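You operate a simulated robot arm through the tools that you are given. There is no shell and no other tool. Be economical: measure what you need, move in short steps, check, and stop when the job is done.

The job below is to be done with a simulated two-armed robot. You get a single attempt, and the scene is never put back.

JOB
Screw the lid back on the green-band jar on the top of the sack table.

The check looks at the end state, three seconds after you hand in, the way a careful person would. Anything else that was tipped, shoved, dropped, spilled or broken makes it a failure. Lids that push on must go on centred and level and be pressed home; caps that screw on are set level and turned clockwise until they are tight.

ROBOT AND FRAMES
Two 7-joint arms with two-finger grippers on one trunk, on a base that drives. Base frame: it is fixed to the floor where the robot stands at the start and does not move with it; the origin is under the middle of the robot, x ahead of it, y to its left, z up; the surface under the hand at the start is at about z = 0.72. Lengths are in m, angles in rad, forces in N, time in s.
The left shoulder is at the start at [0.078, 0.151, 0.913], the right one opposite. With the tool pointing down near the work surface each hand reaches from about 0.3 to 0.8 m from the robot's upright axis, wherever it stands, measured 20 degrees to its own side. Payload 2.54 kg a hand.
Tool frame (each hand has its own): the origin (TCP) lies between the finger pads and is the grasp point; the fingertips stand 0.03 m ahead of it; z points along the fingers, y is the line along which they close. The gripper opens to 0.116 m. The gripper's body begins 0.095 m behind the TCP.
Orientation is that of the tool frame in the base frame, as a unit quaternion [w, x, y, z]. With the fingers straight down and closing along the base's y, the tool's x points along the base's -x, its y along +y and its z along -z.

CONTROLS
- The arms move only by the tool arm_command. It takes "left_plan", "right_plan" or both (then of equal length, played together; a hand with none holds still); each is a list of rows, each a list of 3 entries, a list of its own where there are three numbers: the shift along the tool's x, y, z in m, then the turn, a rotation vector about the tool's x, y, z in rad, then the opening in per cent of the stroke, from 0 (shut) to 100 (fully open). In form: [[[dx, dy, dz], [rx, ry, rz], grip], ...]. A call has 1 to 12 rows; each row shifts and turns the commanded pose from where the row before left it, along the tool's axes as they then stand. A row lasts 0.2 s, in which the tool goes at most 0.05 m and 0.15 rad; a call with a longer step from one row to the next is refused whole, and so is a gripper value outside its range. A pose out of reach is approached as far as the arm can. The call stops where the force on the tool passes 40 N (or 10 N more than at its start, if that is more) or the arm is blocked; 0.2 s more then pass. The fingers move at their own pace (about 0.072 m/s each) and stop on an object; they squeeze with about 22 N. The grip force told is the motor's: it shows also when the fingers shut on nothing. Time passes only in rows, and 0.2 s behind the last, so rows that do not move let the fingers close. It gives the time, the measured TCP pose, the force on the tool (base axes), the opening and the grip force at its end, in the units of the frame above (readings bear some noise), with the torque about the TCP (base axes, N m) and any sound that the robot's microphone picked up.
- Cameras (640 x 400 px; columns grow to the right, rows downward): "scene" is now at [0.1683, 0.0131, 1.0802]; the picture's right is [0.12, -0.99, 0.00], its down [-0.27, -0.03, -0.96] and it looks along [0.96, 0.11, -0.27] (base axes); focal length 222 px, centre (320, 200). "left" rides on the left gripper at [0.069, 0.015, -0.122] in its tool frame; the picture's right is [-0.21, 0.98, 0.00], its down [-0.83, -0.18, -0.53] and it looks along [-0.52, -0.11, 0.85] (tool axes); focal length 251 px, centre (320, 200). "right" rides on the right gripper at [0.069, -0.015, -0.122] in its tool frame; the picture's right is [0.21, 0.98, 0.00], its down [-0.83, 0.18, -0.53] and it looks along [-0.52, 0.11, 0.85] (tool axes); focal length 251 px, centre (320, 200). There is no depth. A picture from a camera that has moved, and an enlarged one, comes with that camera's place and axes in the base frame and with its lens. The place of the scene camera against the robot may be out by one fixed shift of up to 0.025 m in any direction.
- snapshot(camera): a new picture of that camera. No time passes.
- slide_trunk(by): slides the trunk up (or, below 0, down) by that many m; the arms and the scene camera ride with it, the base frame stays. It gives what a move gives, with no picture.
- base_move(legs): drives the robot by 1 to 6 legs, each [ahead, left, turn to the left] in m, m and rad, along the robot's own axes; the way and the turn of a leg run together, so that a leg with both is an arc; at most 1.5 m and 3.142 rad a leg. The arms and the cameras ride along, it lands a little off, and it stops where it bumps. It gives what a move gives.
- aim_head(pan, tilt): turns the head with the scene camera to pan (to the left, within 1.396 rad either way) and tilt (down, from -0.506 to 1.204), counted from straight ahead of the robot. It gives what a move gives.
- inspect(camera, box): a new picture of the part [left, top, right, bottom] of that camera's present view, enlarged. No time passes.
- hand_in(): hands the job in; it is judged then, once.

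Go step by step. Nothing tells you exact positions but the pictures and the camera data: compare them with the known pose of the tool, close in by small moves and look again before you grip or let go. The budget is 120 turns and 108 pictures, counting those below and the enlarged ones. Unless the task says otherwise, let go and move clear before handing in, and close with one line.

The tools are called after ">>>" by a JSON object that holds its "op" and its "data". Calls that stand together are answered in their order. arm_command: Moves the arms, as the interface text tells. Its arguments: {"type":"object","properties":{"left_plan":{"type":"array"},"right_plan":{"type":"array"}},"required":[]} The other tools are called the same way: slide_trunk (by) slides the trunk up or down; base_move (legs) drives the base; aim_head (pan, tilt) turns the head that bears the scene camera; snapshot (camera) takes a picture; inspect (camera, box) takes an enlarged picture of a part of a camera's view; hand_in () hands the job in.

At the start:

```text
clock: 0.0
left_tool_pos: [0.4173, 0.2378, 1.017]
left_orientation: [0.0, 0.0, 1.0, 0.001]
left_contact_force: [-0.9, -0.5, 0.5]
left_moment: [0.01, 0.02, -0.01]
left_width: 0.1161
left_gripper_force: 0.0
right_tool_pos: [0.3882, -0.1256, 1.0207]
right_orientation: [0.0, 0.0, 1.0, 0.001]
right_contact_force: [-0.2, 0.0, -0.9]
right_moment: [-0.02, 0.02, 0.0]
right_width: 0.116
right_gripper_force: 0.1
trunk travel left (down, up): [-0.15, 0.139]
robot x, y, heading: [-0.0027, -0.0007, 0.005]
head pan, tilt: [0.117, 0.278]
```

scene: 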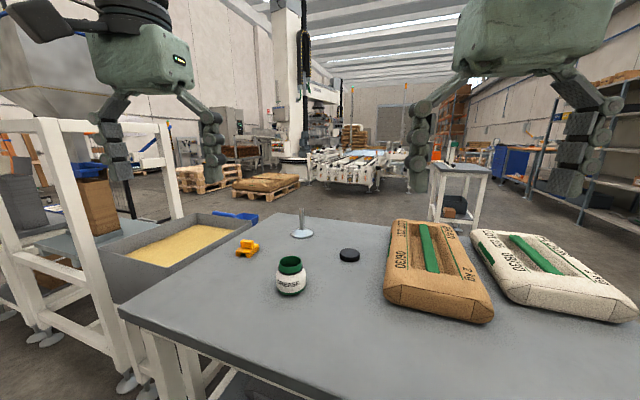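
right: 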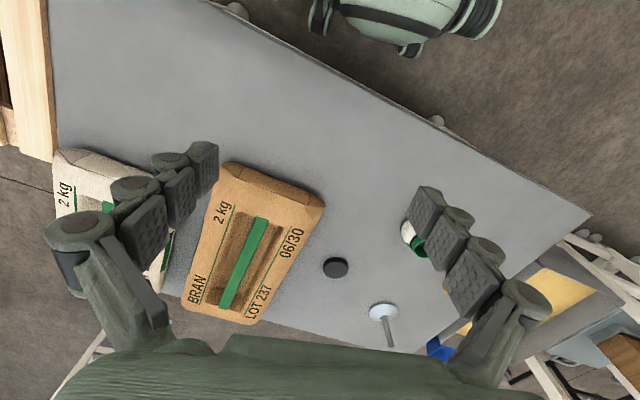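
left: 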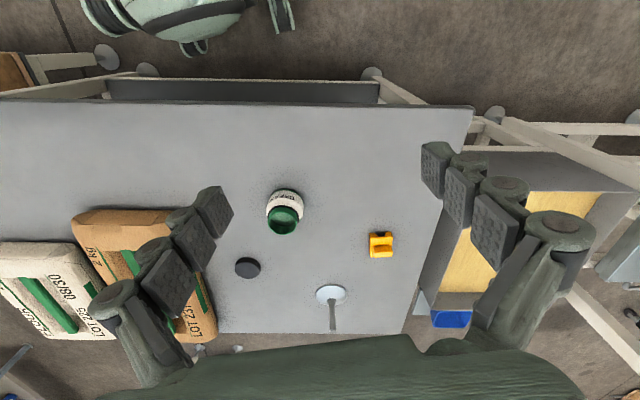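

I see an open jar with a green neck near (0.59, 0.14), and a dark lid lying near (0.74, 0.0). I'll look closer at both before moving.

>>> {"op": "inspect", "data": {"camera": "scene", "box": [220, 200, 380, 310]}}

>>> {"op": "inspect", "data": {"camera": "left", "box": [220, 160, 380, 300]}}

```text
3.64 times, centred on (300, 255) of scene
camera zoom: at [0.1683, 0.0131, 1.0802], right [0.12, -0.99, 0.0], down [-0.27, -0.03, -0.96], along [0.96, 0.11, -0.27], focal length 807 px, centre (393, 0)
```

zoom: 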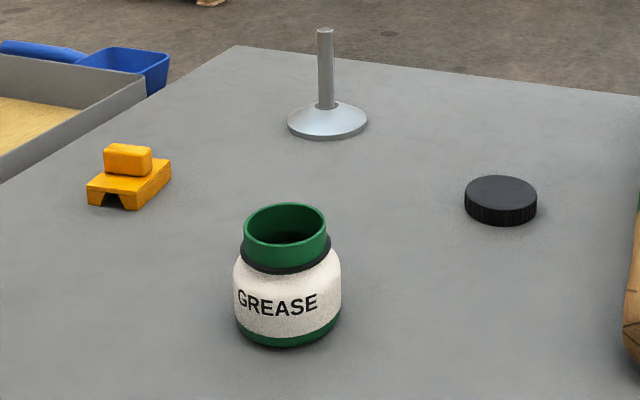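

```text
2.86 times, centred on (300, 230) of left
camera zoom: at [0.3489, 0.2548, 1.1399], right [0.21, 0.98, 0.0], down [0.83, -0.18, 0.53], along [0.52, -0.11, -0.85], focal length 718 px, centre (377, 114)
```

zoom: 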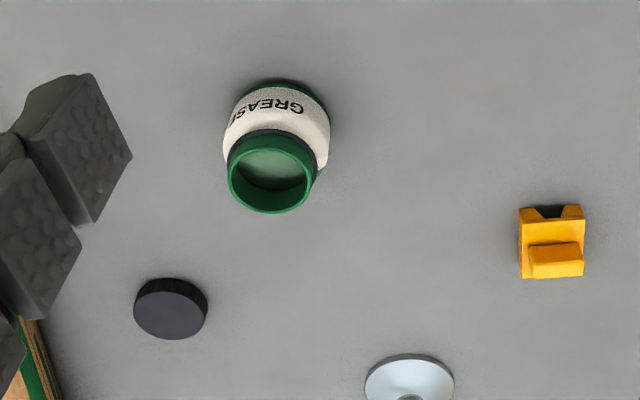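

The lid lies top up on the table, roughly 0.06 m wide, and the jar neck is empty and upright. I'll bring the right hand above the lid and look again.

>>> {"op": "arm_command", "data": {"right_plan": [[[-0.044, 0.0157, 0.013], [0, 0, 0], 100], [[-0.044, 0.0157, 0.013], [0, 0, 0], 100], [[-0.044, 0.0157, 0.013], [0, 0, 0], 100], [[-0.044, 0.0157, 0.013], [0, 0, 0], 100], [[-0.044, 0.0157, 0.013], [0, 0, 0], 100], [[-0.044, 0.0157, 0.013], [0, 0, 0], 100], [[-0.044, 0.0157, 0.013], [0, 0, 0], 100], [[-0.044, 0.0157, 0.013], [0, 0, 0], 100], [[0, 0, 0], [0, 0, 0], 100]]}}

>>> {"op": "snapshot", "data": {"camera": "right"}}

>>> {"op": "snapshot", "data": {"camera": "scene"}}

```text
clock: 2.0
left_tool_pos: [0.4182, 0.2388, 1.0173]
left_orientation: [0.0, -0.001, 1.0, 0.0]
left_contact_force: [0.2, -0.7, -0.7]
left_moment: [0.01, 0.03, -0.03]
left_width: 0.1163
left_gripper_force: 0.0
right_tool_pos: [0.7011, -0.0145, 0.9025]
right_orientation: [-0.001, 0.001, 1.0, 0.0]
right_contact_force: [-0.2, -0.8, 0.3]
right_moment: [-0.01, 0.02, -0.01]
right_width: 0.1162
right_gripper_force: 0.1
right hand out of reach, approached as far as the arm can: row 7, 8
trunk travel left (down, up): [-0.15, 0.139]
robot x, y, heading: [-0.0024, -0.0015, -0.001]
head pan, tilt: [0.117, 0.278]
```

```text
102 pictures are left
camera right: at [0.6315, -0.031, 1.0238], right [-0.21, 0.98, 0.0], down [0.83, 0.18, 0.53], along [0.52, 0.12, -0.85], focal length 251 px, centre (320, 200)
```

right: 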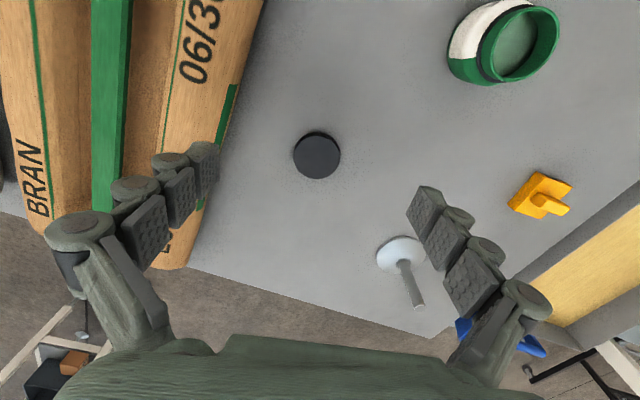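

```text
101 pictures are left
camera scene: at [0.1683, 0.0129, 1.0802], right [0.12, -0.99, 0.0], down [-0.27, -0.03, -0.96], along [0.96, 0.11, -0.27], focal length 222 px, centre (320, 200)
```

scene: 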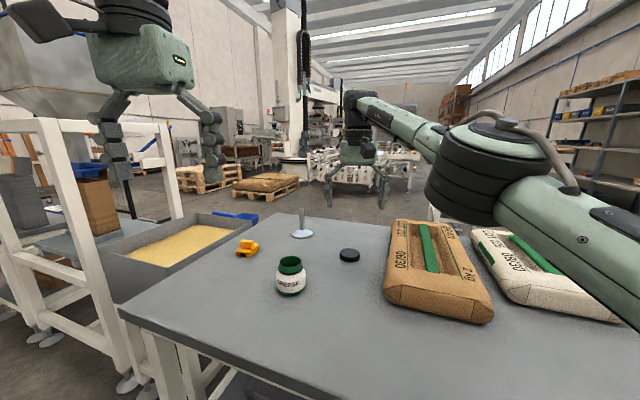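

The lid is near (0.746, -0.008), just beyond reach, so the base needs to come forward a little. I'll look down to see the gap to the table first.

>>> {"op": "aim_head", "data": {"pan": 0.0, "tilt": 1.2}}

>>> {"op": "snapshot", "data": {"camera": "scene"}}

```text
clock: 3.2
left_tool_pos: [0.4173, 0.2388, 1.0189]
left_orientation: [0.0, -0.001, 1.0, 0.0]
left_contact_force: [-0.6, -0.4, -0.1]
left_moment: [0.02, -0.01, 0.01]
left_width: 0.1159
left_gripper_force: 0.0
right_tool_pos: [0.7, -0.0162, 0.9037]
right_orientation: [0.001, 0.0, 1.0, 0.001]
right_contact_force: [0.7, 0.6, 0.3]
right_moment: [-0.02, 0.01, 0.01]
right_width: 0.1158
right_gripper_force: 0.1
trunk travel left (down, up): [-0.15, 0.139]
robot x, y, heading: [0.0049, 0.0003, 0.002]
head pan, tilt: [0.0, 1.201]
```

```text
100 pictures are left
camera scene: at [0.1315, 0.0022, 1.006], right [0.0, -1.0, 0.0], down [-0.93, 0.0, -0.36], along [0.36, 0.0, -0.93], focal length 222 px, centre (320, 200)
```

scene: 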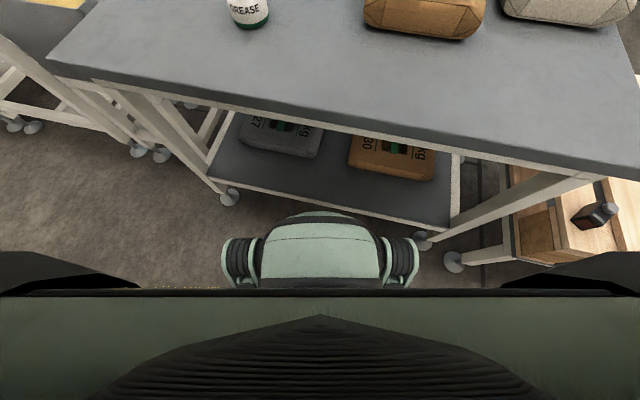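

There is only a small gap to the shelf, so I'll turn slightly left, which brings the right shoulder nearer, with just a little forward travel.

>>> {"op": "base_move", "data": {"legs": [[0.02, 0.0, 0.25]]}}

>>> {"op": "snapshot", "data": {"camera": "right"}}

```text
clock: 4.5
left_tool_pos: [0.3484, 0.34, 1.0181]
left_orientation: [0.0, -0.123, 0.992, 0.0]
left_contact_force: [-0.5, 1.0, 0.1]
left_moment: [0.01, 0.01, -0.03]
left_width: 0.1159
left_gripper_force: 0.0
right_tool_pos: [0.6845, 0.1626, 0.9037]
right_orientation: [0.0, -0.123, 0.992, 0.001]
right_contact_force: [0.7, 0.4, 0.0]
right_moment: [0.0, 0.01, -0.01]
right_width: 0.1158
right_gripper_force: 0.1
trunk travel left (down, up): [-0.15, 0.139]
robot x, y, heading: [0.0055, 0.0066, 0.246]
head pan, tilt: [0.0, 1.201]
```

```text
99 pictures are left
camera right: at [0.6206, 0.1306, 1.024], right [-0.45, 0.9, 0.0], down [0.76, 0.38, 0.53], along [0.48, 0.24, -0.85], focal length 251 px, centre (320, 200)
```

right: 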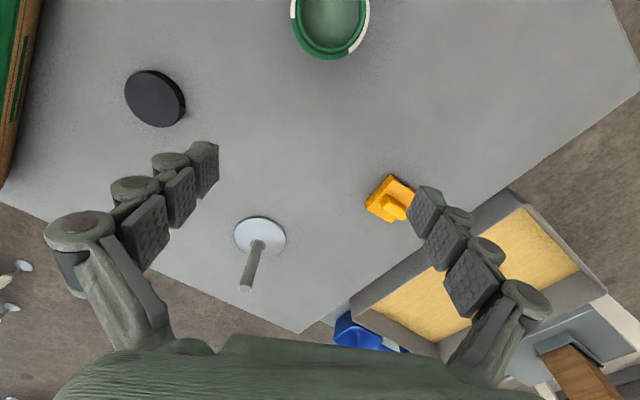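

The turn worked and the lid still reads (0.746, -0.005). I'll move above it.

>>> {"op": "arm_command", "data": {"right_plan": [[[-0.0037, -0.0356, 0.0], [0, 0, 0], 100], [[-0.0037, -0.0356, 0.0], [0, 0, 0], 100], [[-0.0037, -0.0356, 0.0], [0, 0, 0], 100], [[-0.0037, -0.0356, 0.0], [0, 0, 0], 100], [[-0.0037, -0.0356, 0.0], [0, 0, 0], 100], [[0, 0, 0.03], [0, 0, 0], 100], [[0, 0, 0], [0, 0, 0], 100]]}}

>>> {"op": "snapshot", "data": {"camera": "right"}}

```text
clock: 6.1
left_tool_pos: [0.3469, 0.3403, 1.0168]
left_orientation: [0.0, -0.123, 0.992, 0.001]
left_contact_force: [0.1, 0.2, 0.3]
left_moment: [-0.01, 0.0, 0.03]
left_width: 0.1162
left_gripper_force: 0.1
right_tool_pos: [0.7458, -0.0063, 0.873]
right_orientation: [0.0, -0.124, 0.992, 0.0]
right_contact_force: [0.0, -0.5, -0.5]
right_moment: [-0.02, -0.01, -0.01]
right_width: 0.1159
right_gripper_force: 0.0
trunk travel left (down, up): [-0.15, 0.139]
robot x, y, heading: [0.0, 0.0086, 0.241]
head pan, tilt: [0.0, 1.201]
```

```text
98 pictures are left
camera right: at [0.6824, -0.0379, 0.9946], right [-0.45, 0.9, 0.0], down [0.76, 0.38, 0.53], along [0.48, 0.24, -0.85], focal length 251 px, centre (320, 200)
```

right: 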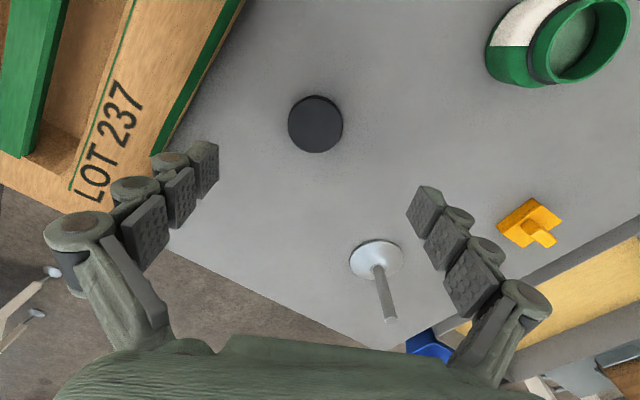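

The hand is over the lid (estimated at 0.747, -0.008). I'll narrow the fingers and descend most of the way, then check.

>>> {"op": "arm_command", "data": {"right_plan": [[[0, -0.002, 0.02], [0, 0, 0], 70], [[0, 0, 0.03], [0, 0, 0], 70], [[0, 0, 0.03], [0, 0, 0], 70], [[0, 0, 0.023], [0, 0, 0], 70], [[0, 0, 0], [0, 0, 0], 70]]}}

>>> {"op": "aim_head", "data": {"pan": -0.2, "tilt": 0.4}}

>>> {"op": "snapshot", "data": {"camera": "right"}}

>>> {"op": "snapshot", "data": {"camera": "scene"}}

```text
clock: 7.3
left_tool_pos: [0.3464, 0.341, 1.0178]
left_orientation: [0.0, -0.123, 0.992, 0.0]
left_contact_force: [0.0, 0.4, 0.4]
left_moment: [0.04, 0.02, 0.01]
left_width: 0.116
left_gripper_force: 0.0
right_tool_pos: [0.7461, -0.0072, 0.7689]
right_orientation: [0.0, -0.122, 0.993, 0.002]
right_contact_force: [0.3, 0.5, 0.0]
right_moment: [0.0, 0.0, -0.01]
right_width: 0.0812
right_gripper_force: 0.0
trunk travel left (down, up): [-0.15, 0.139]
robot x, y, heading: [0.0001, 0.0075, 0.247]
head pan, tilt: [0.0, 1.201]
```

```text
clock: 8.4
left_tool_pos: [0.3481, 0.3401, 1.0185]
left_orientation: [0.0, -0.123, 0.992, -0.001]
left_contact_force: [0.4, 0.0, -0.8]
left_moment: [0.0, 0.01, -0.01]
left_width: 0.1159
left_gripper_force: 0.2
right_tool_pos: [0.7455, -0.0073, 0.7698]
right_orientation: [0.0, -0.123, 0.992, 0.002]
right_contact_force: [0.0, 0.7, 0.3]
right_moment: [-0.03, -0.02, -0.03]
right_width: 0.0812
right_gripper_force: 0.0
trunk travel left (down, up): [-0.15, 0.139]
robot x, y, heading: [-0.0018, 0.0056, 0.243]
head pan, tilt: [-0.201, 0.4]
```

```text
97 pictures are left
camera right: at [0.6824, -0.0391, 0.8907], right [-0.45, 0.9, 0.0], down [0.76, 0.38, 0.53], along [0.48, 0.24, -0.85], focal length 251 px, centre (320, 200)
```

right: 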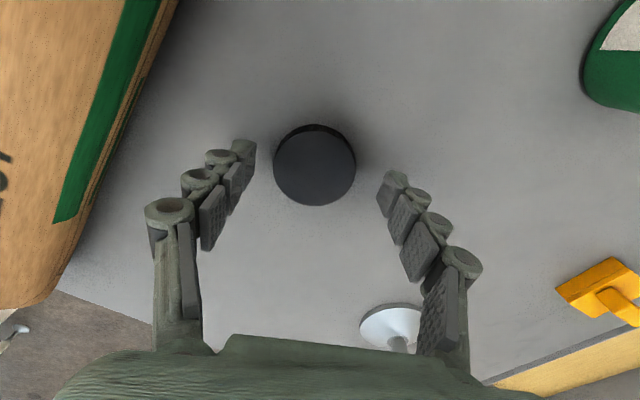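

```text
96 pictures are left
camera scene: at [0.1667, 0.0299, 1.0687], right [0.05, -1.0, 0.0], down [-0.39, -0.02, -0.92], along [0.92, 0.04, -0.39], focal length 222 px, centre (320, 200)
```

scene: 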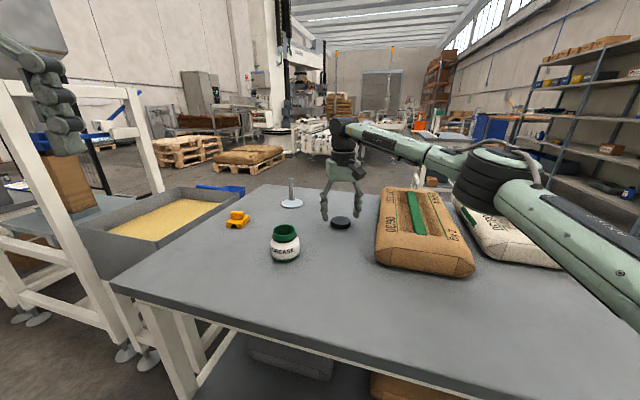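

The lid sits between the fingers about 3–4 mm further out. I'll zoom in to compare finger tips and the lid height.

>>> {"op": "inspect", "data": {"camera": "scene", "box": [300, 170, 380, 240]}}

>>> {"op": "arm_command", "data": {"right_plan": [[[-0.003, -0.003, 0.0], [0, 0, 0], 70], [[0, 0, 0.011], [0, 0, 0], 70], [[0, 0, 0], [0, 0, 0], 70]]}}

>>> {"op": "inspect", "data": {"camera": "scene", "box": [300, 170, 380, 240]}}

>>> {"op": "snapshot", "data": {"camera": "right"}}

```text
5.71 times, centred on (340, 205) of scene
camera zoom: at [0.1667, 0.0299, 1.0687], right [0.05, -1.0, 0.0], down [-0.39, -0.02, -0.92], along [0.92, 0.04, -0.39], focal length 1268 px, centre (206, 171)
```

zoom: 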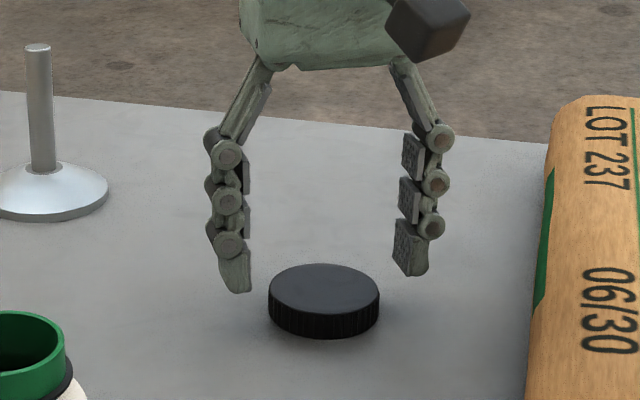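

```text
clock: 9.2
left_tool_pos: [0.3482, 0.3409, 1.0175]
left_orientation: [0.0, -0.123, 0.992, 0.0]
left_contact_force: [-0.7, 0.5, 0.5]
left_moment: [0.0, 0.02, 0.04]
left_width: 0.1159
left_gripper_force: 0.1
right_tool_pos: [0.749, -0.0087, 0.7588]
right_orientation: [0.0, -0.122, 0.993, 0.001]
right_contact_force: [-0.3, -0.2, 0.2]
right_moment: [0.0, 0.01, 0.01]
right_width: 0.0812
right_gripper_force: 0.1
trunk travel left (down, up): [-0.15, 0.139]
robot x, y, heading: [0.0036, 0.0042, 0.258]
head pan, tilt: [-0.201, 0.4]
```

```text
5.71 times, centred on (340, 205) of scene
camera zoom: at [0.1667, 0.0299, 1.0688], right [0.05, -1.0, 0.0], down [-0.39, -0.02, -0.92], along [0.92, 0.04, -0.39], focal length 1268 px, centre (206, 171)
```

zoom: 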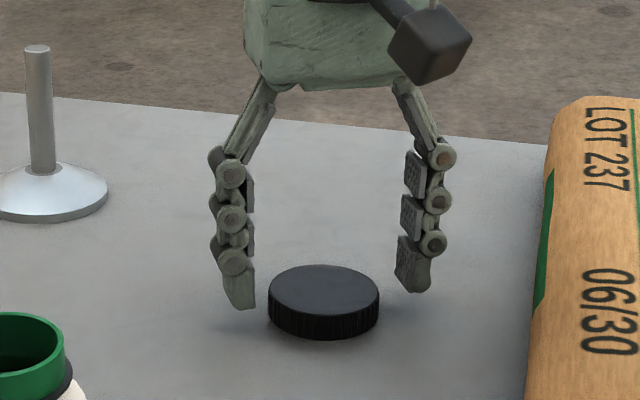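

```text
93 pictures are left
camera right: at [0.6861, -0.0414, 0.8798], right [-0.45, 0.9, 0.0], down [0.76, 0.38, 0.53], along [0.48, 0.24, -0.85], focal length 251 px, centre (320, 200)
```

right: 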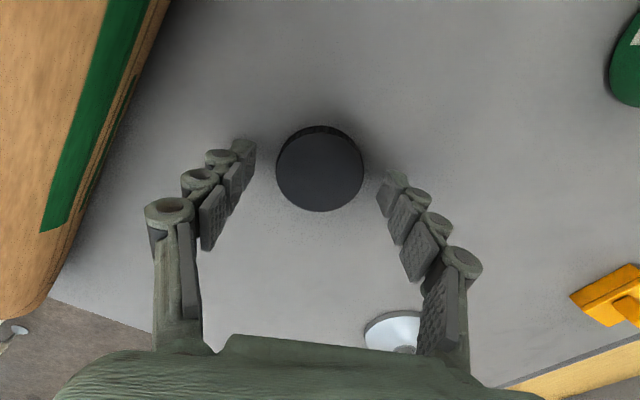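

The tips are about 10 mm above the table, beside a lid roughly 15 mm tall. I'll lower 4 mm more and close.

>>> {"op": "arm_command", "data": {"right_plan": [[[0.0015, -0.001, 0.004], [0, 0, 0], 70], [[0, 0, 0], [0, 0, 0], 40], [[0, 0, 0], [0, 0, 0], 30], [[0, 0, 0], [0, 0, 0], 30], [[0, 0, 0], [0, 0, 0], 30]]}}

>>> {"op": "inspect", "data": {"camera": "scene", "box": [300, 170, 380, 240]}}

>>> {"op": "snapshot", "data": {"camera": "right"}}

```text
clock: 10.4
left_tool_pos: [0.3489, 0.34, 1.0175]
left_orientation: [0.0, -0.123, 0.992, -0.001]
left_contact_force: [0.9, 0.3, -0.3]
left_moment: [-0.03, 0.02, -0.01]
left_width: 0.1159
left_gripper_force: 0.1
right_tool_pos: [0.7482, -0.0101, 0.7553]
right_orientation: [0.0, -0.122, 0.993, 0.001]
right_contact_force: [-0.2, 0.2, 0.9]
right_moment: [0.02, 0.01, 0.0]
right_width: 0.0551
right_gripper_force: 22.3
trunk travel left (down, up): [-0.15, 0.139]
robot x, y, heading: [0.0032, 0.0075, 0.252]
head pan, tilt: [-0.201, 0.4]
```

```text
5.71 times, centred on (340, 205) of scene
camera zoom: at [0.1667, 0.0299, 1.0688], right [0.05, -1.0, 0.0], down [-0.39, -0.02, -0.92], along [0.92, 0.04, -0.39], focal length 1268 px, centre (206, 171)
```

zoom: 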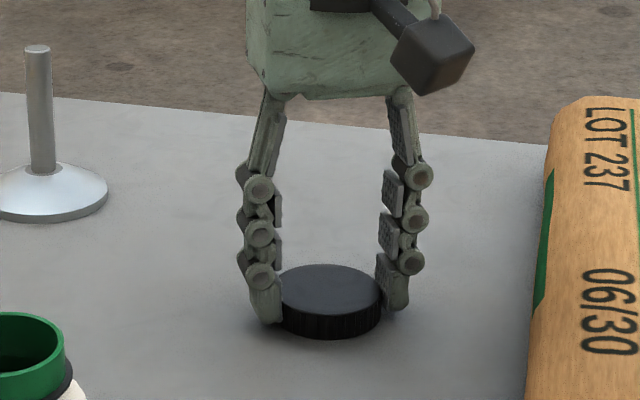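

```text
91 pictures are left
camera right: at [0.6847, -0.0426, 0.8759], right [-0.45, 0.9, 0.0], down [0.76, 0.38, 0.53], along [0.48, 0.24, -0.85], focal length 251 px, centre (320, 200)
```

right: 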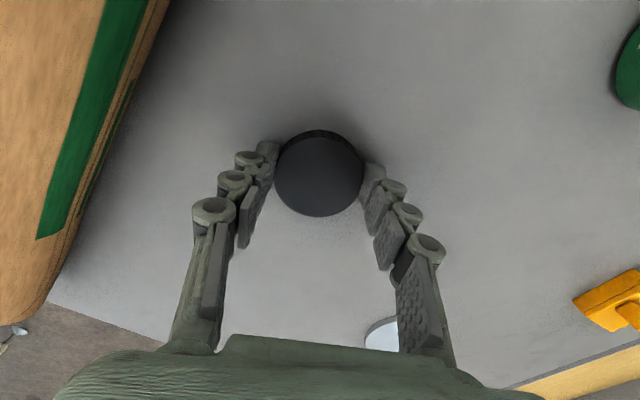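

The lid is held (width 0.055, about 22 N). I'll lift it clear, and get a fresh view of the jar from the left camera.

>>> {"op": "arm_command", "data": {"right_plan": [[[0, 0, -0.03], [0, 0, 0], 30], [[0, 0, -0.03], [0, 0, 0], 30], [[0, 0, -0.03], [0, 0, 0], 30], [[0, 0, -0.02], [0, 0, 0], 30], [[0, 0, 0], [0, 0, 0], 30]]}}

>>> {"op": "snapshot", "data": {"camera": "left"}}

>>> {"op": "snapshot", "data": {"camera": "scene"}}

```text
clock: 11.6
left_tool_pos: [0.3483, 0.3399, 1.017]
left_orientation: [0.0, -0.124, 0.992, 0.0]
left_contact_force: [0.0, 0.3, -0.2]
left_moment: [0.03, 0.01, 0.04]
left_width: 0.1161
left_gripper_force: 0.1
right_tool_pos: [0.7478, -0.0098, 0.8647]
right_orientation: [-0.001, -0.122, 0.993, 0.001]
right_contact_force: [0.0, 0.4, 0.5]
right_moment: [0.03, 0.04, 0.03]
right_width: 0.0548
right_gripper_force: 22.0
trunk travel left (down, up): [-0.15, 0.139]
robot x, y, heading: [0.0002, 0.0061, 0.245]
head pan, tilt: [-0.201, 0.4]
```

```text
90 pictures are left
camera left: at [0.2773, 0.339, 1.1399], right [-0.03, 1.0, 0.0], down [0.85, 0.03, 0.53], along [0.53, 0.02, -0.85], focal length 251 px, centre (320, 200)
```

left: 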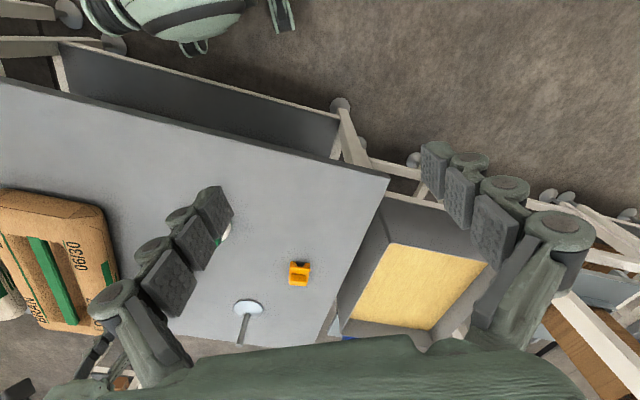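

```text
89 pictures are left
camera scene: at [0.1667, 0.0299, 1.0688], right [0.05, -1.0, 0.0], down [-0.39, -0.02, -0.92], along [0.92, 0.04, -0.39], focal length 222 px, centre (320, 200)
```

scene: 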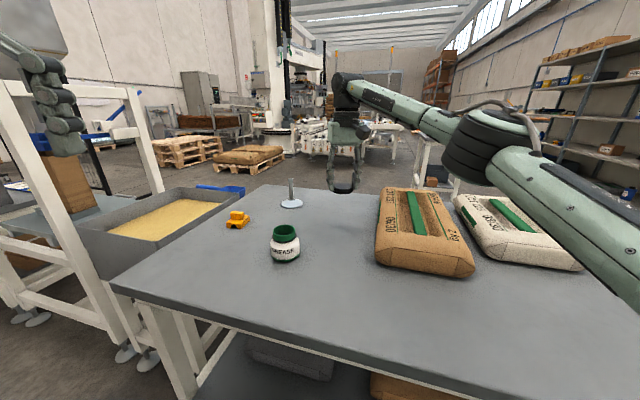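

The lid is held level. Now I'll bring the left hand toward the jar, turning it to approach from the robot's left-front at a 45° tilt.

>>> {"op": "arm_command", "data": {"left_plan": [[[-0.0205, -0.0383, 0.0234], [0, 0, 0], 100], [[-0.0205, -0.0383, 0.0234], [0, 0, 0], 100], [[-0.0205, -0.0383, 0.0234], [0, 0, 0], 100], [[-0.0205, -0.0383, 0.0234], [0, 0, 0], 100], [[-0.0205, -0.0383, 0.0234], [0, 0, 0], 100], [[0, 0, 0], [0, 0, 0.13], 100], [[0, 0, 0], [0, 0, 0.13], 100], [[0, 0, 0], [0, 0, 0.13], 100], [[0, 0, 0], [0, 0, 0.13], 100], [[0, 0, 0], [0, 0, 0.13], 100], [[0, 0, 0], [0, 0, 0], 100]]}}

>>> {"op": "arm_command", "data": {"left_plan": [[[0, 0, 0], [0, -0.131, 0], 100], [[0, 0, 0], [0, -0.131, 0], 100], [[0, 0, 0], [0, -0.131, 0], 100], [[0, 0, 0], [0, -0.131, 0], 100], [[0, 0, 0], [0, -0.131, 0], 100], [[0, 0, 0], [0, -0.131, 0], 100], [[0, 0, 0], [0, 0, 0], 100]]}}

>>> {"op": "snapshot", "data": {"camera": "left"}}

>>> {"op": "snapshot", "data": {"camera": "scene"}}

```text
clock: 14.0
left_tool_pos: [0.4625, 0.2271, 0.9093]
left_orientation: [0.0, 0.202, 0.979, 0.0]
left_contact_force: [1.0, -0.2, 0.3]
left_moment: [-0.02, 0.0, -0.02]
left_width: 0.1161
left_gripper_force: 0.2
left hand out of reach, approached as far as the arm can: row 4, 5
right_tool_pos: [0.7481, -0.0096, 0.8654]
right_orientation: [0.0, -0.124, 0.992, 0.001]
right_contact_force: [0.5, 0.0, 0.6]
right_moment: [-0.03, -0.03, 0.03]
right_width: 0.0548
right_gripper_force: 22.3
trunk travel left (down, up): [-0.15, 0.139]
robot x, y, heading: [0.0001, 0.0071, 0.251]
head pan, tilt: [-0.201, 0.4]
```

```text
clock: 15.6
left_tool_pos: [0.4636, 0.2289, 0.9097]
left_orientation: [0.375, 0.185, 0.905, -0.076]
left_contact_force: [-0.9, -0.2, 0.1]
left_moment: [0.0, -0.02, -0.01]
left_width: 0.1159
left_gripper_force: 0.1
right_tool_pos: [0.7475, -0.0108, 0.8654]
right_orientation: [0.0, -0.123, 0.992, 0.001]
right_contact_force: [0.4, -0.3, 0.1]
right_moment: [-0.01, 0.04, -0.01]
right_width: 0.0548
right_gripper_force: 22.0
trunk travel left (down, up): [-0.15, 0.139]
robot x, y, heading: [0.0012, 0.0079, 0.246]
head pan, tilt: [-0.201, 0.4]
```

```text
88 pictures are left
camera left: at [0.3453, 0.2959, 0.9468], right [0.52, 0.84, 0.15], down [0.12, -0.25, 0.96], along [0.84, -0.49, -0.23], focal length 251 px, centre (320, 200)
```

left: 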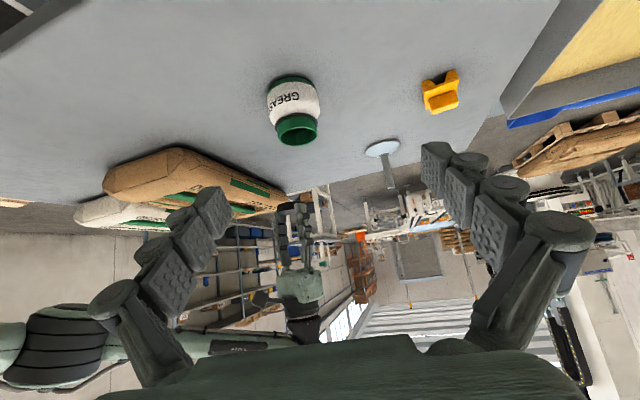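

```text
87 pictures are left
camera scene: at [0.1667, 0.0299, 1.0688], right [0.05, -1.0, 0.0], down [-0.39, -0.02, -0.92], along [0.92, 0.04, -0.39], focal length 222 px, centre (320, 200)
```

scene: 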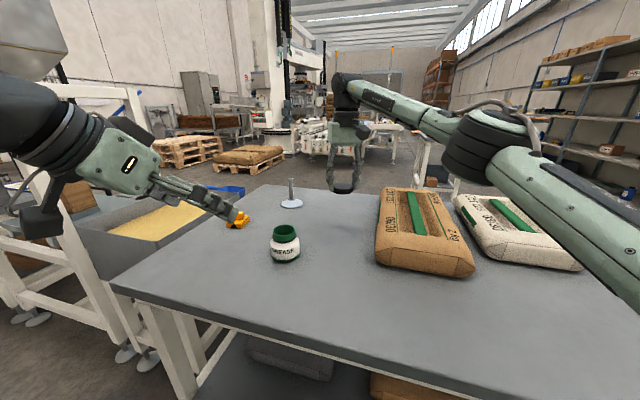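

The left hand has the tilt I want and sees the jar from the side (picture upside down). I'll zoom in to fix its axis and height.

>>> {"op": "inspect", "data": {"camera": "left", "box": [240, 60, 350, 160]}}

>>> {"op": "inspect", "data": {"camera": "scene", "box": [240, 210, 330, 270]}}

```text
4.00 times, centred on (295, 110) of left
camera zoom: at [0.3453, 0.2959, 0.9468], right [0.52, 0.84, 0.15], down [0.12, -0.25, 0.96], along [0.84, -0.49, -0.23], focal length 1006 px, centre (420, 560)
```

zoom: 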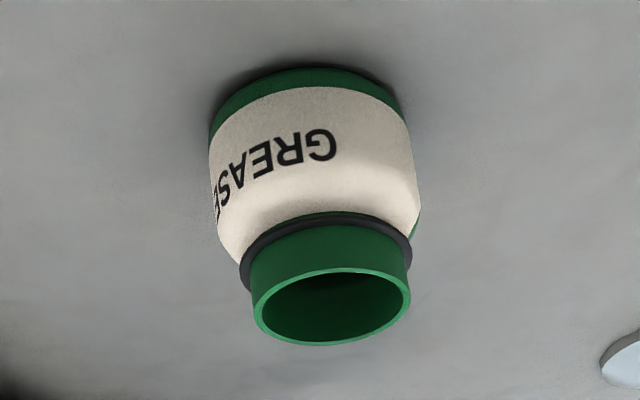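

```text
6.67 times, centred on (285, 240) of scene
camera zoom: at [0.1667, 0.0299, 1.0688], right [0.05, -1.0, 0.0], down [-0.39, -0.02, -0.92], along [0.92, 0.04, -0.39], focal length 1479 px, centre (553, -67)
```

zoom: 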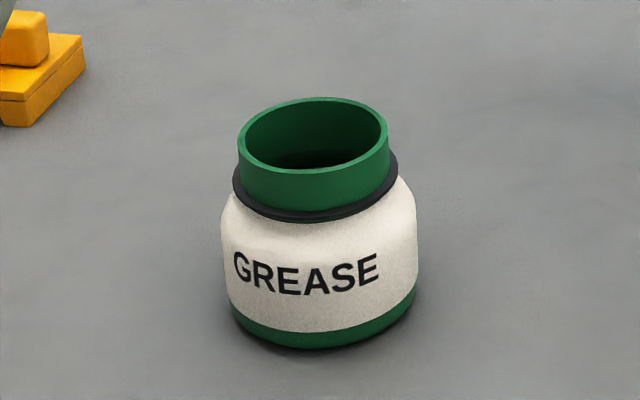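

The jar axis is near (0.603, 0.130), rim at about z 0.787, body about 0.07 wide. I'll tilt the left hand a bit flatter and go to a standoff along its finger axis.

>>> {"op": "arm_command", "data": {"left_plan": [[[0, 0, 0], [0, -0.13, 0], 100], [[0.0089, -0.0125, 0.0342], [0, 0, 0], 100], [[0.0089, -0.0125, 0.0342], [0, 0, 0], 100], [[0.0089, -0.0125, 0.0342], [0, 0, 0], 100], [[0, 0, 0], [0, 0, 0], 100]]}}

>>> {"op": "snapshot", "data": {"camera": "left"}}

>>> {"op": "snapshot", "data": {"camera": "scene"}}

```text
clock: 16.8
left_tool_pos: [0.5111, 0.1674, 0.8268]
left_orientation: [0.433, 0.18, 0.879, -0.089]
left_contact_force: [0.0, 0.3, -0.9]
left_moment: [0.01, 0.0, 0.01]
left_width: 0.116
left_gripper_force: 0.1
right_tool_pos: [0.7472, -0.0102, 0.8641]
right_orientation: [0.0, -0.123, 0.992, 0.001]
right_contact_force: [0.4, 0.9, -0.3]
right_moment: [0.02, -0.02, 0.02]
right_width: 0.0548
right_gripper_force: 22.1
trunk travel left (down, up): [-0.15, 0.139]
robot x, y, heading: [-0.0003, 0.0051, 0.244]
head pan, tilt: [-0.201, 0.4]
```

```text
84 pictures are left
camera left: at [0.3886, 0.2367, 0.8458], right [0.5, 0.85, 0.17], down [0.0, -0.2, 0.98], along [0.86, -0.49, -0.1], focal length 251 px, centre (320, 200)
```

left: 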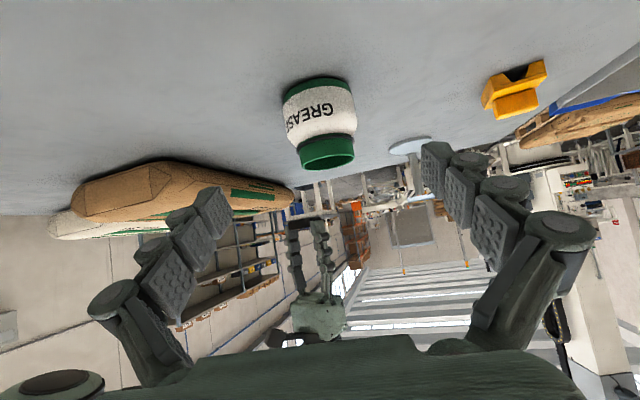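

```text
83 pictures are left
camera scene: at [0.1668, 0.0298, 1.0688], right [0.05, -1.0, 0.0], down [-0.39, -0.02, -0.92], along [0.92, 0.04, -0.39], focal length 222 px, centre (320, 200)
```

scene: 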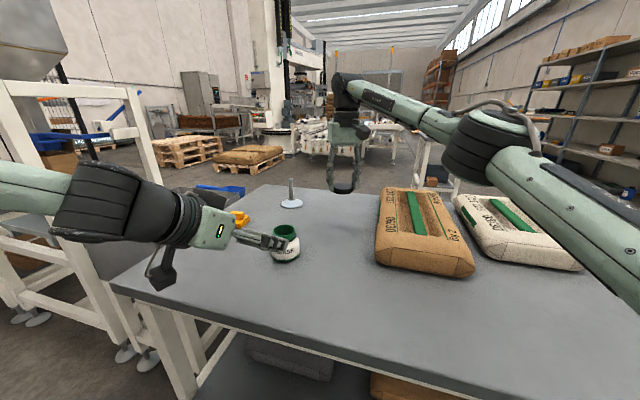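

The jar is centred between the fingers, axis still (0.603, 0.131). I'll advance along the finger axis in part and check.

>>> {"op": "arm_command", "data": {"left_plan": [[[0, 0, 0.03], [0, 0, 0], 100], [[0, 0, 0.03], [0, 0, 0], 100], [[0, 0, 0.025], [0, 0, 0], 100], [[0, 0, 0], [0, 0, 0], 100]]}}

>>> {"op": "snapshot", "data": {"camera": "left"}}

>>> {"op": "inspect", "data": {"camera": "scene", "box": [120, 200, 330, 310]}}

```text
clock: 17.8
left_tool_pos: [0.5721, 0.1407, 0.7743]
left_orientation: [0.433, 0.181, 0.878, -0.09]
left_contact_force: [-0.3, -0.3, -0.4]
left_moment: [0.01, 0.01, -0.02]
left_width: 0.1161
left_gripper_force: 0.0
right_tool_pos: [0.7473, -0.0101, 0.864]
right_orientation: [0.0, -0.123, 0.992, 0.001]
right_contact_force: [0.0, -0.1, 0.4]
right_moment: [0.0, -0.01, -0.02]
right_width: 0.055
right_gripper_force: 22.1
trunk travel left (down, up): [-0.15, 0.139]
robot x, y, heading: [0.0009, 0.0047, 0.247]
head pan, tilt: [-0.201, 0.4]
```

```text
82 pictures are left
camera left: at [0.4496, 0.2103, 0.7933], right [0.5, 0.85, 0.17], down [0.0, -0.2, 0.98], along [0.86, -0.49, -0.1], focal length 251 px, centre (320, 200)
```

left: 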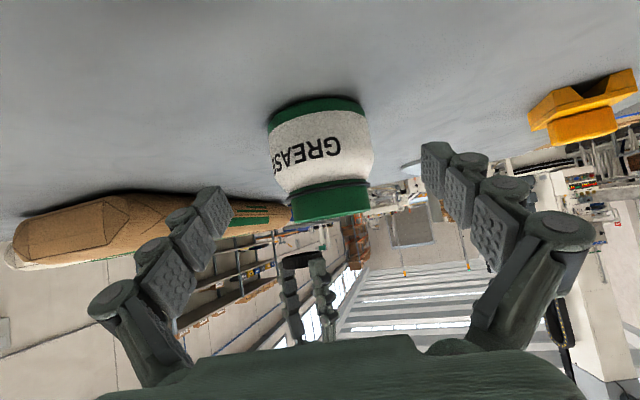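

```text
3.05 times, centred on (225, 255) of scene
camera zoom: at [0.1668, 0.0299, 1.0688], right [0.05, -1.0, 0.0], down [-0.39, -0.02, -0.92], along [0.92, 0.04, -0.39], focal length 676 px, centre (610, 32)
```

zoom: 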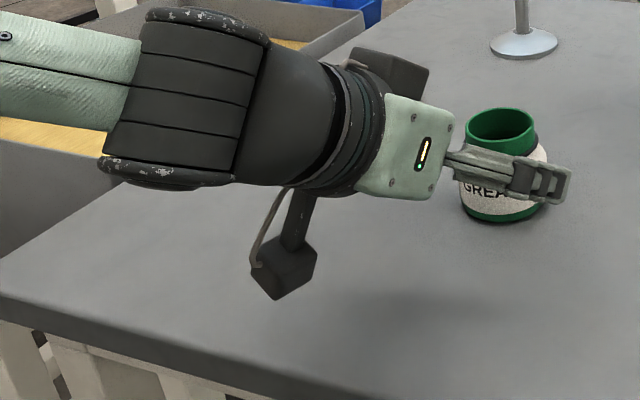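

The jar is within 3 mm of centre between the fingers, with clearance to the table. I'll go the last 34 mm and close gently.

>>> {"op": "arm_command", "data": {"left_plan": [[[0, 0.002, 0.017], [0, 0, 0], 100], [[0, 0, 0.017], [0, 0, 0], 100], [[0, 0, 0], [0, 0, 0], 100]]}}

>>> {"op": "snapshot", "data": {"camera": "left"}}

>>> {"op": "inspect", "data": {"camera": "scene", "box": [120, 200, 330, 310]}}

```text
clock: 18.6
left_tool_pos: [0.594, 0.135, 0.7552]
left_orientation: [0.434, 0.18, 0.878, -0.089]
left_contact_force: [-0.1, 0.3, -0.3]
left_moment: [0.02, 0.06, 0.02]
left_width: 0.116
left_gripper_force: 0.1
left hand out of reach, approached as far as the arm can: row 2
right_tool_pos: [0.7474, -0.012, 0.8652]
right_orientation: [0.0, -0.123, 0.992, 0.0]
right_contact_force: [-0.3, -0.3, 0.5]
right_moment: [-0.03, 0.02, 0.01]
right_width: 0.0548
right_gripper_force: 22.1
trunk travel left (down, up): [-0.15, 0.139]
robot x, y, heading: [0.0001, 0.0049, 0.245]
head pan, tilt: [-0.201, 0.4]
```

```text
80 pictures are left
camera left: at [0.4729, 0.2047, 0.7743], right [0.5, 0.85, 0.17], down [0.0, -0.2, 0.98], along [0.86, -0.49, -0.1], focal length 251 px, centre (320, 200)
```

left: 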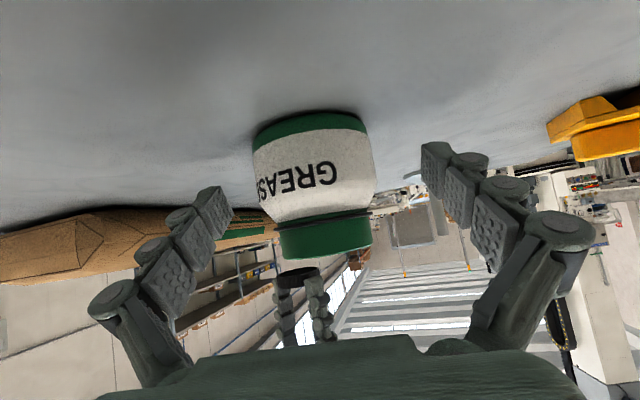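

```text
3.05 times, centred on (225, 255) of scene
camera zoom: at [0.1668, 0.0299, 1.0688], right [0.05, -1.0, 0.0], down [-0.39, -0.02, -0.92], along [0.92, 0.04, -0.39], focal length 676 px, centre (610, 32)
```

zoom: 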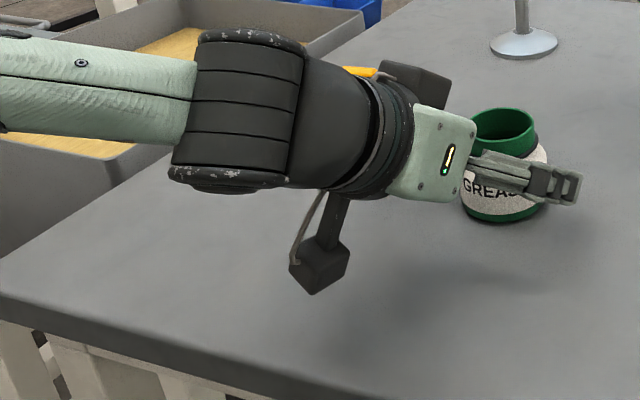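

The jar sits between the pads about 10 mm ahead of the TCP. I'll close the left hand on it.

>>> {"op": "arm_command", "data": {"left_plan": [[[0, 0, 0], [0, 0, 0], 80], [[0, 0, 0], [0, 0, 0], 60], [[0, 0, 0], [0, 0, 0], 50], [[0, 0, 0], [0, 0, 0], 45], [[0, 0, 0], [0, 0, 0], 45], [[0, 0, 0], [0, 0, 0], 45]]}}

>>> {"op": "snapshot", "data": {"camera": "left"}}

>>> {"op": "inspect", "data": {"camera": "scene", "box": [240, 200, 350, 280]}}

```text
clock: 20.0
left_tool_pos: [0.5943, 0.1354, 0.7547]
left_orientation: [0.433, 0.18, 0.879, -0.089]
left_contact_force: [-1.1, -0.7, 0.6]
left_moment: [-0.07, 0.05, -0.05]
left_width: 0.066
left_gripper_force: 22.0
right_tool_pos: [0.7477, -0.0096, 0.8641]
right_orientation: [0.0, -0.123, 0.992, 0.001]
right_contact_force: [0.3, -0.1, 0.1]
right_moment: [-0.02, 0.01, 0.01]
right_width: 0.055
right_gripper_force: 22.2
trunk travel left (down, up): [-0.15, 0.139]
robot x, y, heading: [0.0007, 0.0048, 0.245]
head pan, tilt: [-0.201, 0.4]
```

```text
78 pictures are left
camera left: at [0.4726, 0.2045, 0.7746], right [0.51, 0.85, 0.17], down [0.0, -0.2, 0.98], along [0.86, -0.49, -0.1], focal length 251 px, centre (320, 200)
```

left: 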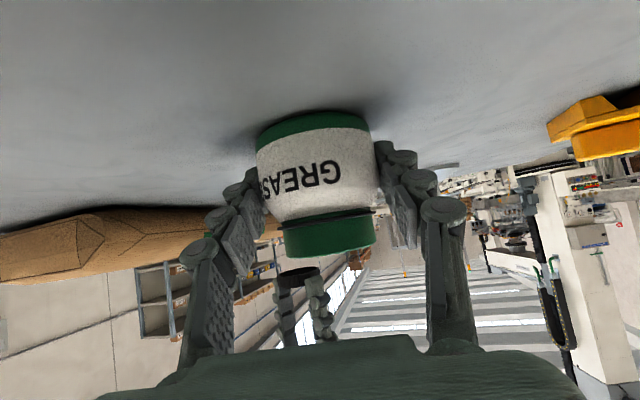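

```text
5.00 times, centred on (295, 240) of scene
camera zoom: at [0.1666, 0.0298, 1.0688], right [0.05, -1.0, 0.0], down [-0.39, -0.02, -0.92], along [0.92, 0.04, -0.39], focal length 1109 px, centre (445, 0)
```

zoom: 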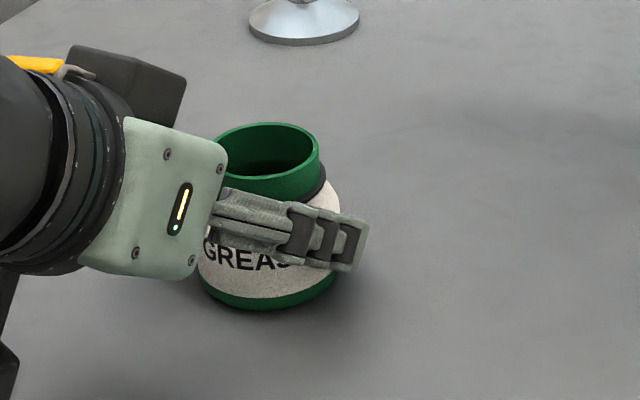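

The jar is held and upright (width 0.066). Next I check how the lid sits in the right hand before carrying it over.

>>> {"op": "inspect", "data": {"camera": "right", "box": [220, 100, 420, 250]}}

>>> {"op": "inspect", "data": {"camera": "scene", "box": [310, 140, 380, 200]}}

```text
2.67 times, centred on (320, 175) of right
camera zoom: at [0.6842, -0.0428, 0.9857], right [-0.45, 0.9, 0.0], down [0.76, 0.38, 0.53], along [0.48, 0.24, -0.85], focal length 670 px, centre (320, 267)
```

zoom: 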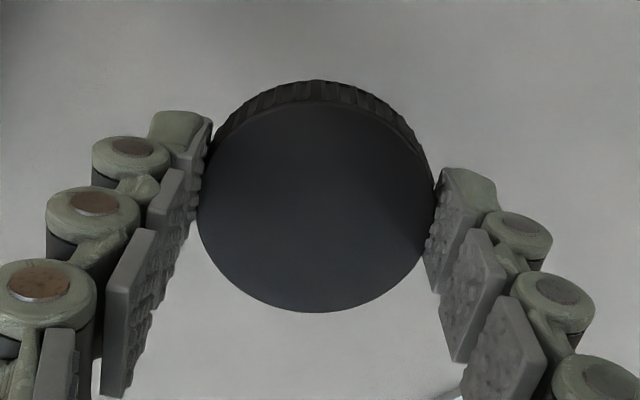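

```text
6.67 times, centred on (345, 170) of scene
camera zoom: at [0.1666, 0.0298, 1.0688], right [0.05, -1.0, 0.0], down [-0.39, -0.02, -0.92], along [0.92, 0.04, -0.39], focal length 1479 px, centre (153, 400)
```

zoom: 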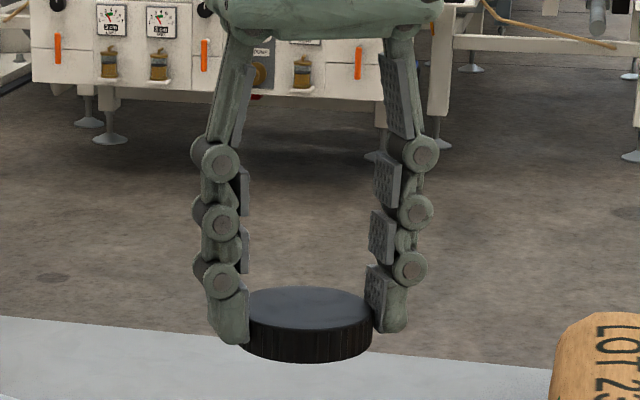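

The lid sits centred at the TCP, its underside 34 mm below it. I'll carry it over the jar at present height.

>>> {"op": "arm_command", "data": {"right_plan": [[[0.0211, 0.0344, 0], [0, 0, 0], 30], [[0.0211, 0.0344, 0], [0, 0, 0], 30], [[0.0211, 0.0344, 0], [0, 0, 0], 30], [[0.0211, 0.0344, 0], [0, 0, 0], 30], [[0.0211, 0.0344, 0], [0, 0, 0], 30], [[0, 0, 0], [0, 0, 0], 30]]}}

>>> {"op": "snapshot", "data": {"camera": "right"}}

>>> {"op": "inspect", "data": {"camera": "scene", "box": [200, 130, 380, 270]}}

>>> {"op": "snapshot", "data": {"camera": "left"}}

```text
clock: 21.4
left_tool_pos: [0.5937, 0.1357, 0.7545]
left_orientation: [0.433, 0.18, 0.879, -0.088]
left_contact_force: [-0.5, 0.4, 0.2]
left_moment: [0.11, 0.01, 0.01]
left_width: 0.0661
left_gripper_force: 22.1
right_tool_pos: [0.6045, 0.1286, 0.8651]
right_orientation: [0.001, -0.123, 0.992, 0.0]
right_contact_force: [-0.4, -0.2, 0.7]
right_moment: [0.03, 0.0, 0.01]
right_width: 0.0548
right_gripper_force: 22.4
trunk travel left (down, up): [-0.15, 0.139]
robot x, y, heading: [0.0018, 0.0065, 0.244]
head pan, tilt: [-0.201, 0.4]
```

```text
74 pictures are left
camera right: at [0.5408, 0.0978, 0.9868], right [-0.45, 0.9, 0.0], down [0.76, 0.38, 0.53], along [0.48, 0.24, -0.85], focal length 251 px, centre (320, 200)
```

right: 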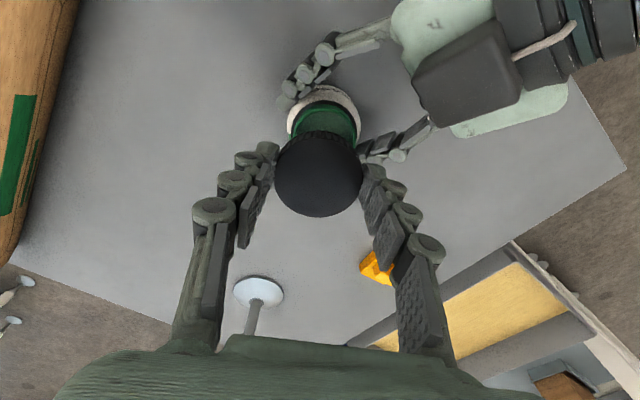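

```text
2.86 times, centred on (290, 200) of scene
camera zoom: at [0.1666, 0.0299, 1.0688], right [0.05, -1.0, 0.0], down [-0.39, -0.02, -0.92], along [0.92, 0.04, -0.39], focal length 634 px, centre (406, 200)
```

zoom: 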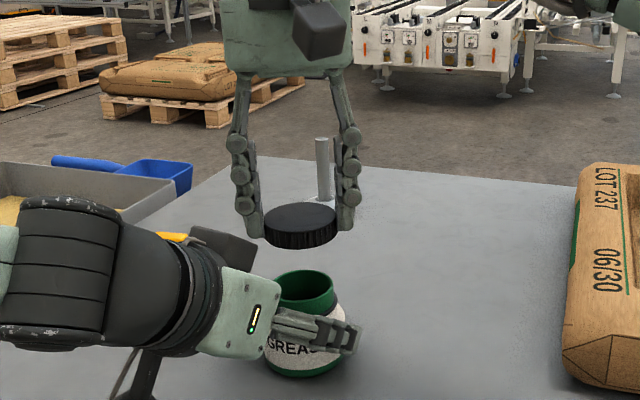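

```text
72 pictures are left
camera left: at [0.4727, 0.2047, 0.7745], right [0.5, 0.85, 0.17], down [0.0, -0.2, 0.98], along [0.86, -0.49, -0.1], focal length 251 px, centre (320, 200)
```

left: 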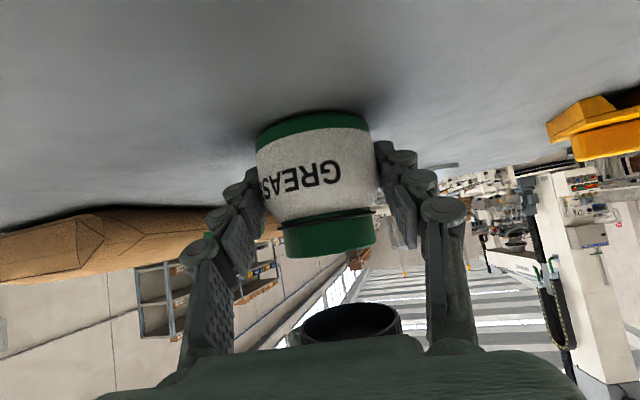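

The lid hovers about 4 cm above the jar, closely aligned. I'll lower it to roughly 1 cm above the rim and judge the alignment from three views.

>>> {"op": "arm_command", "data": {"right_plan": [[[0, 0, 0.015], [0, 0, 0], 30], [[0, 0, 0.013], [0, 0, 0], 30], [[0, 0, 0], [0, 0, 0], 30]]}}

>>> {"op": "inspect", "data": {"camera": "right", "box": [220, 70, 420, 230]}}

>>> {"op": "inspect", "data": {"camera": "left", "box": [230, 180, 430, 340]}}

>>> {"op": "inspect", "data": {"camera": "scene", "box": [250, 185, 340, 255]}}

```text
clock: 22.2
left_tool_pos: [0.5931, 0.1353, 0.7546]
left_orientation: [0.433, 0.181, 0.879, -0.089]
left_contact_force: [-0.6, 0.4, 0.5]
left_moment: [0.08, 0.0, 0.0]
left_width: 0.0662
left_gripper_force: 21.6
right_tool_pos: [0.6046, 0.13, 0.8366]
right_orientation: [0.0, -0.122, 0.993, 0.0]
right_contact_force: [0.1, 0.5, 0.7]
right_moment: [-0.01, 0.02, 0.01]
right_width: 0.0551
right_gripper_force: 22.5
trunk travel left (down, up): [-0.15, 0.139]
robot x, y, heading: [-0.0027, 0.0054, 0.247]
head pan, tilt: [-0.201, 0.4]
```

```text
2.50 times, centred on (320, 150) of right
camera zoom: at [0.5409, 0.0979, 0.9579], right [-0.45, 0.9, 0.0], down [0.76, 0.38, 0.53], along [0.48, 0.24, -0.84], focal length 629 px, centre (320, 325)
```

zoom: 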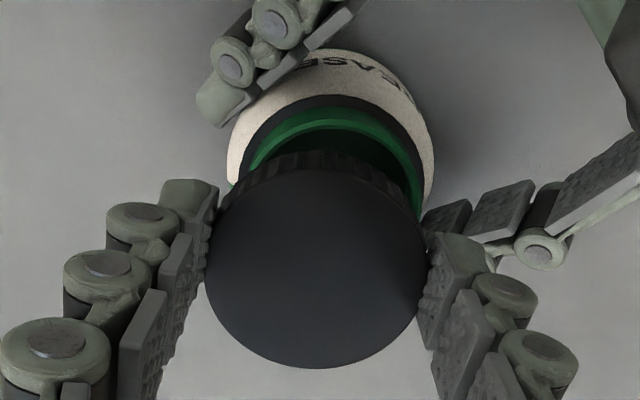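

```text
2.50 times, centred on (330, 260) of left
camera zoom: at [0.4727, 0.2046, 0.7745], right [0.5, 0.85, 0.17], down [0.0, -0.2, 0.98], along [0.86, -0.49, -0.1], focal length 629 px, centre (295, 50)
```

zoom: 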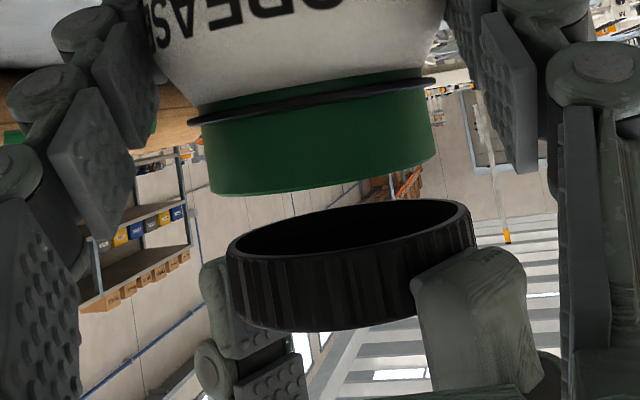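

```text
5.71 times, centred on (295, 220) of scene
camera zoom: at [0.1666, 0.0299, 1.0688], right [0.05, -1.0, 0.0], down [-0.39, -0.02, -0.92], along [0.92, 0.04, -0.39], focal length 1268 px, centre (463, 86)
```

zoom: 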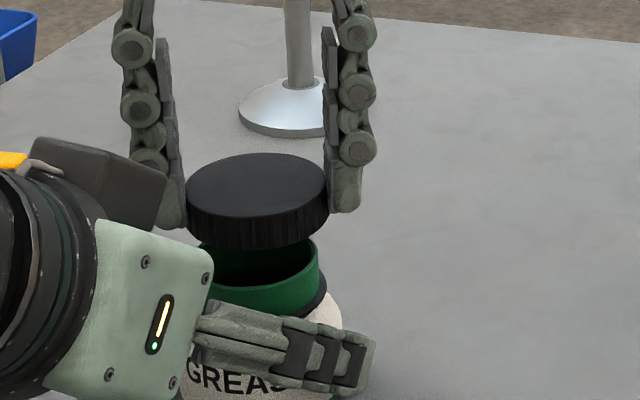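

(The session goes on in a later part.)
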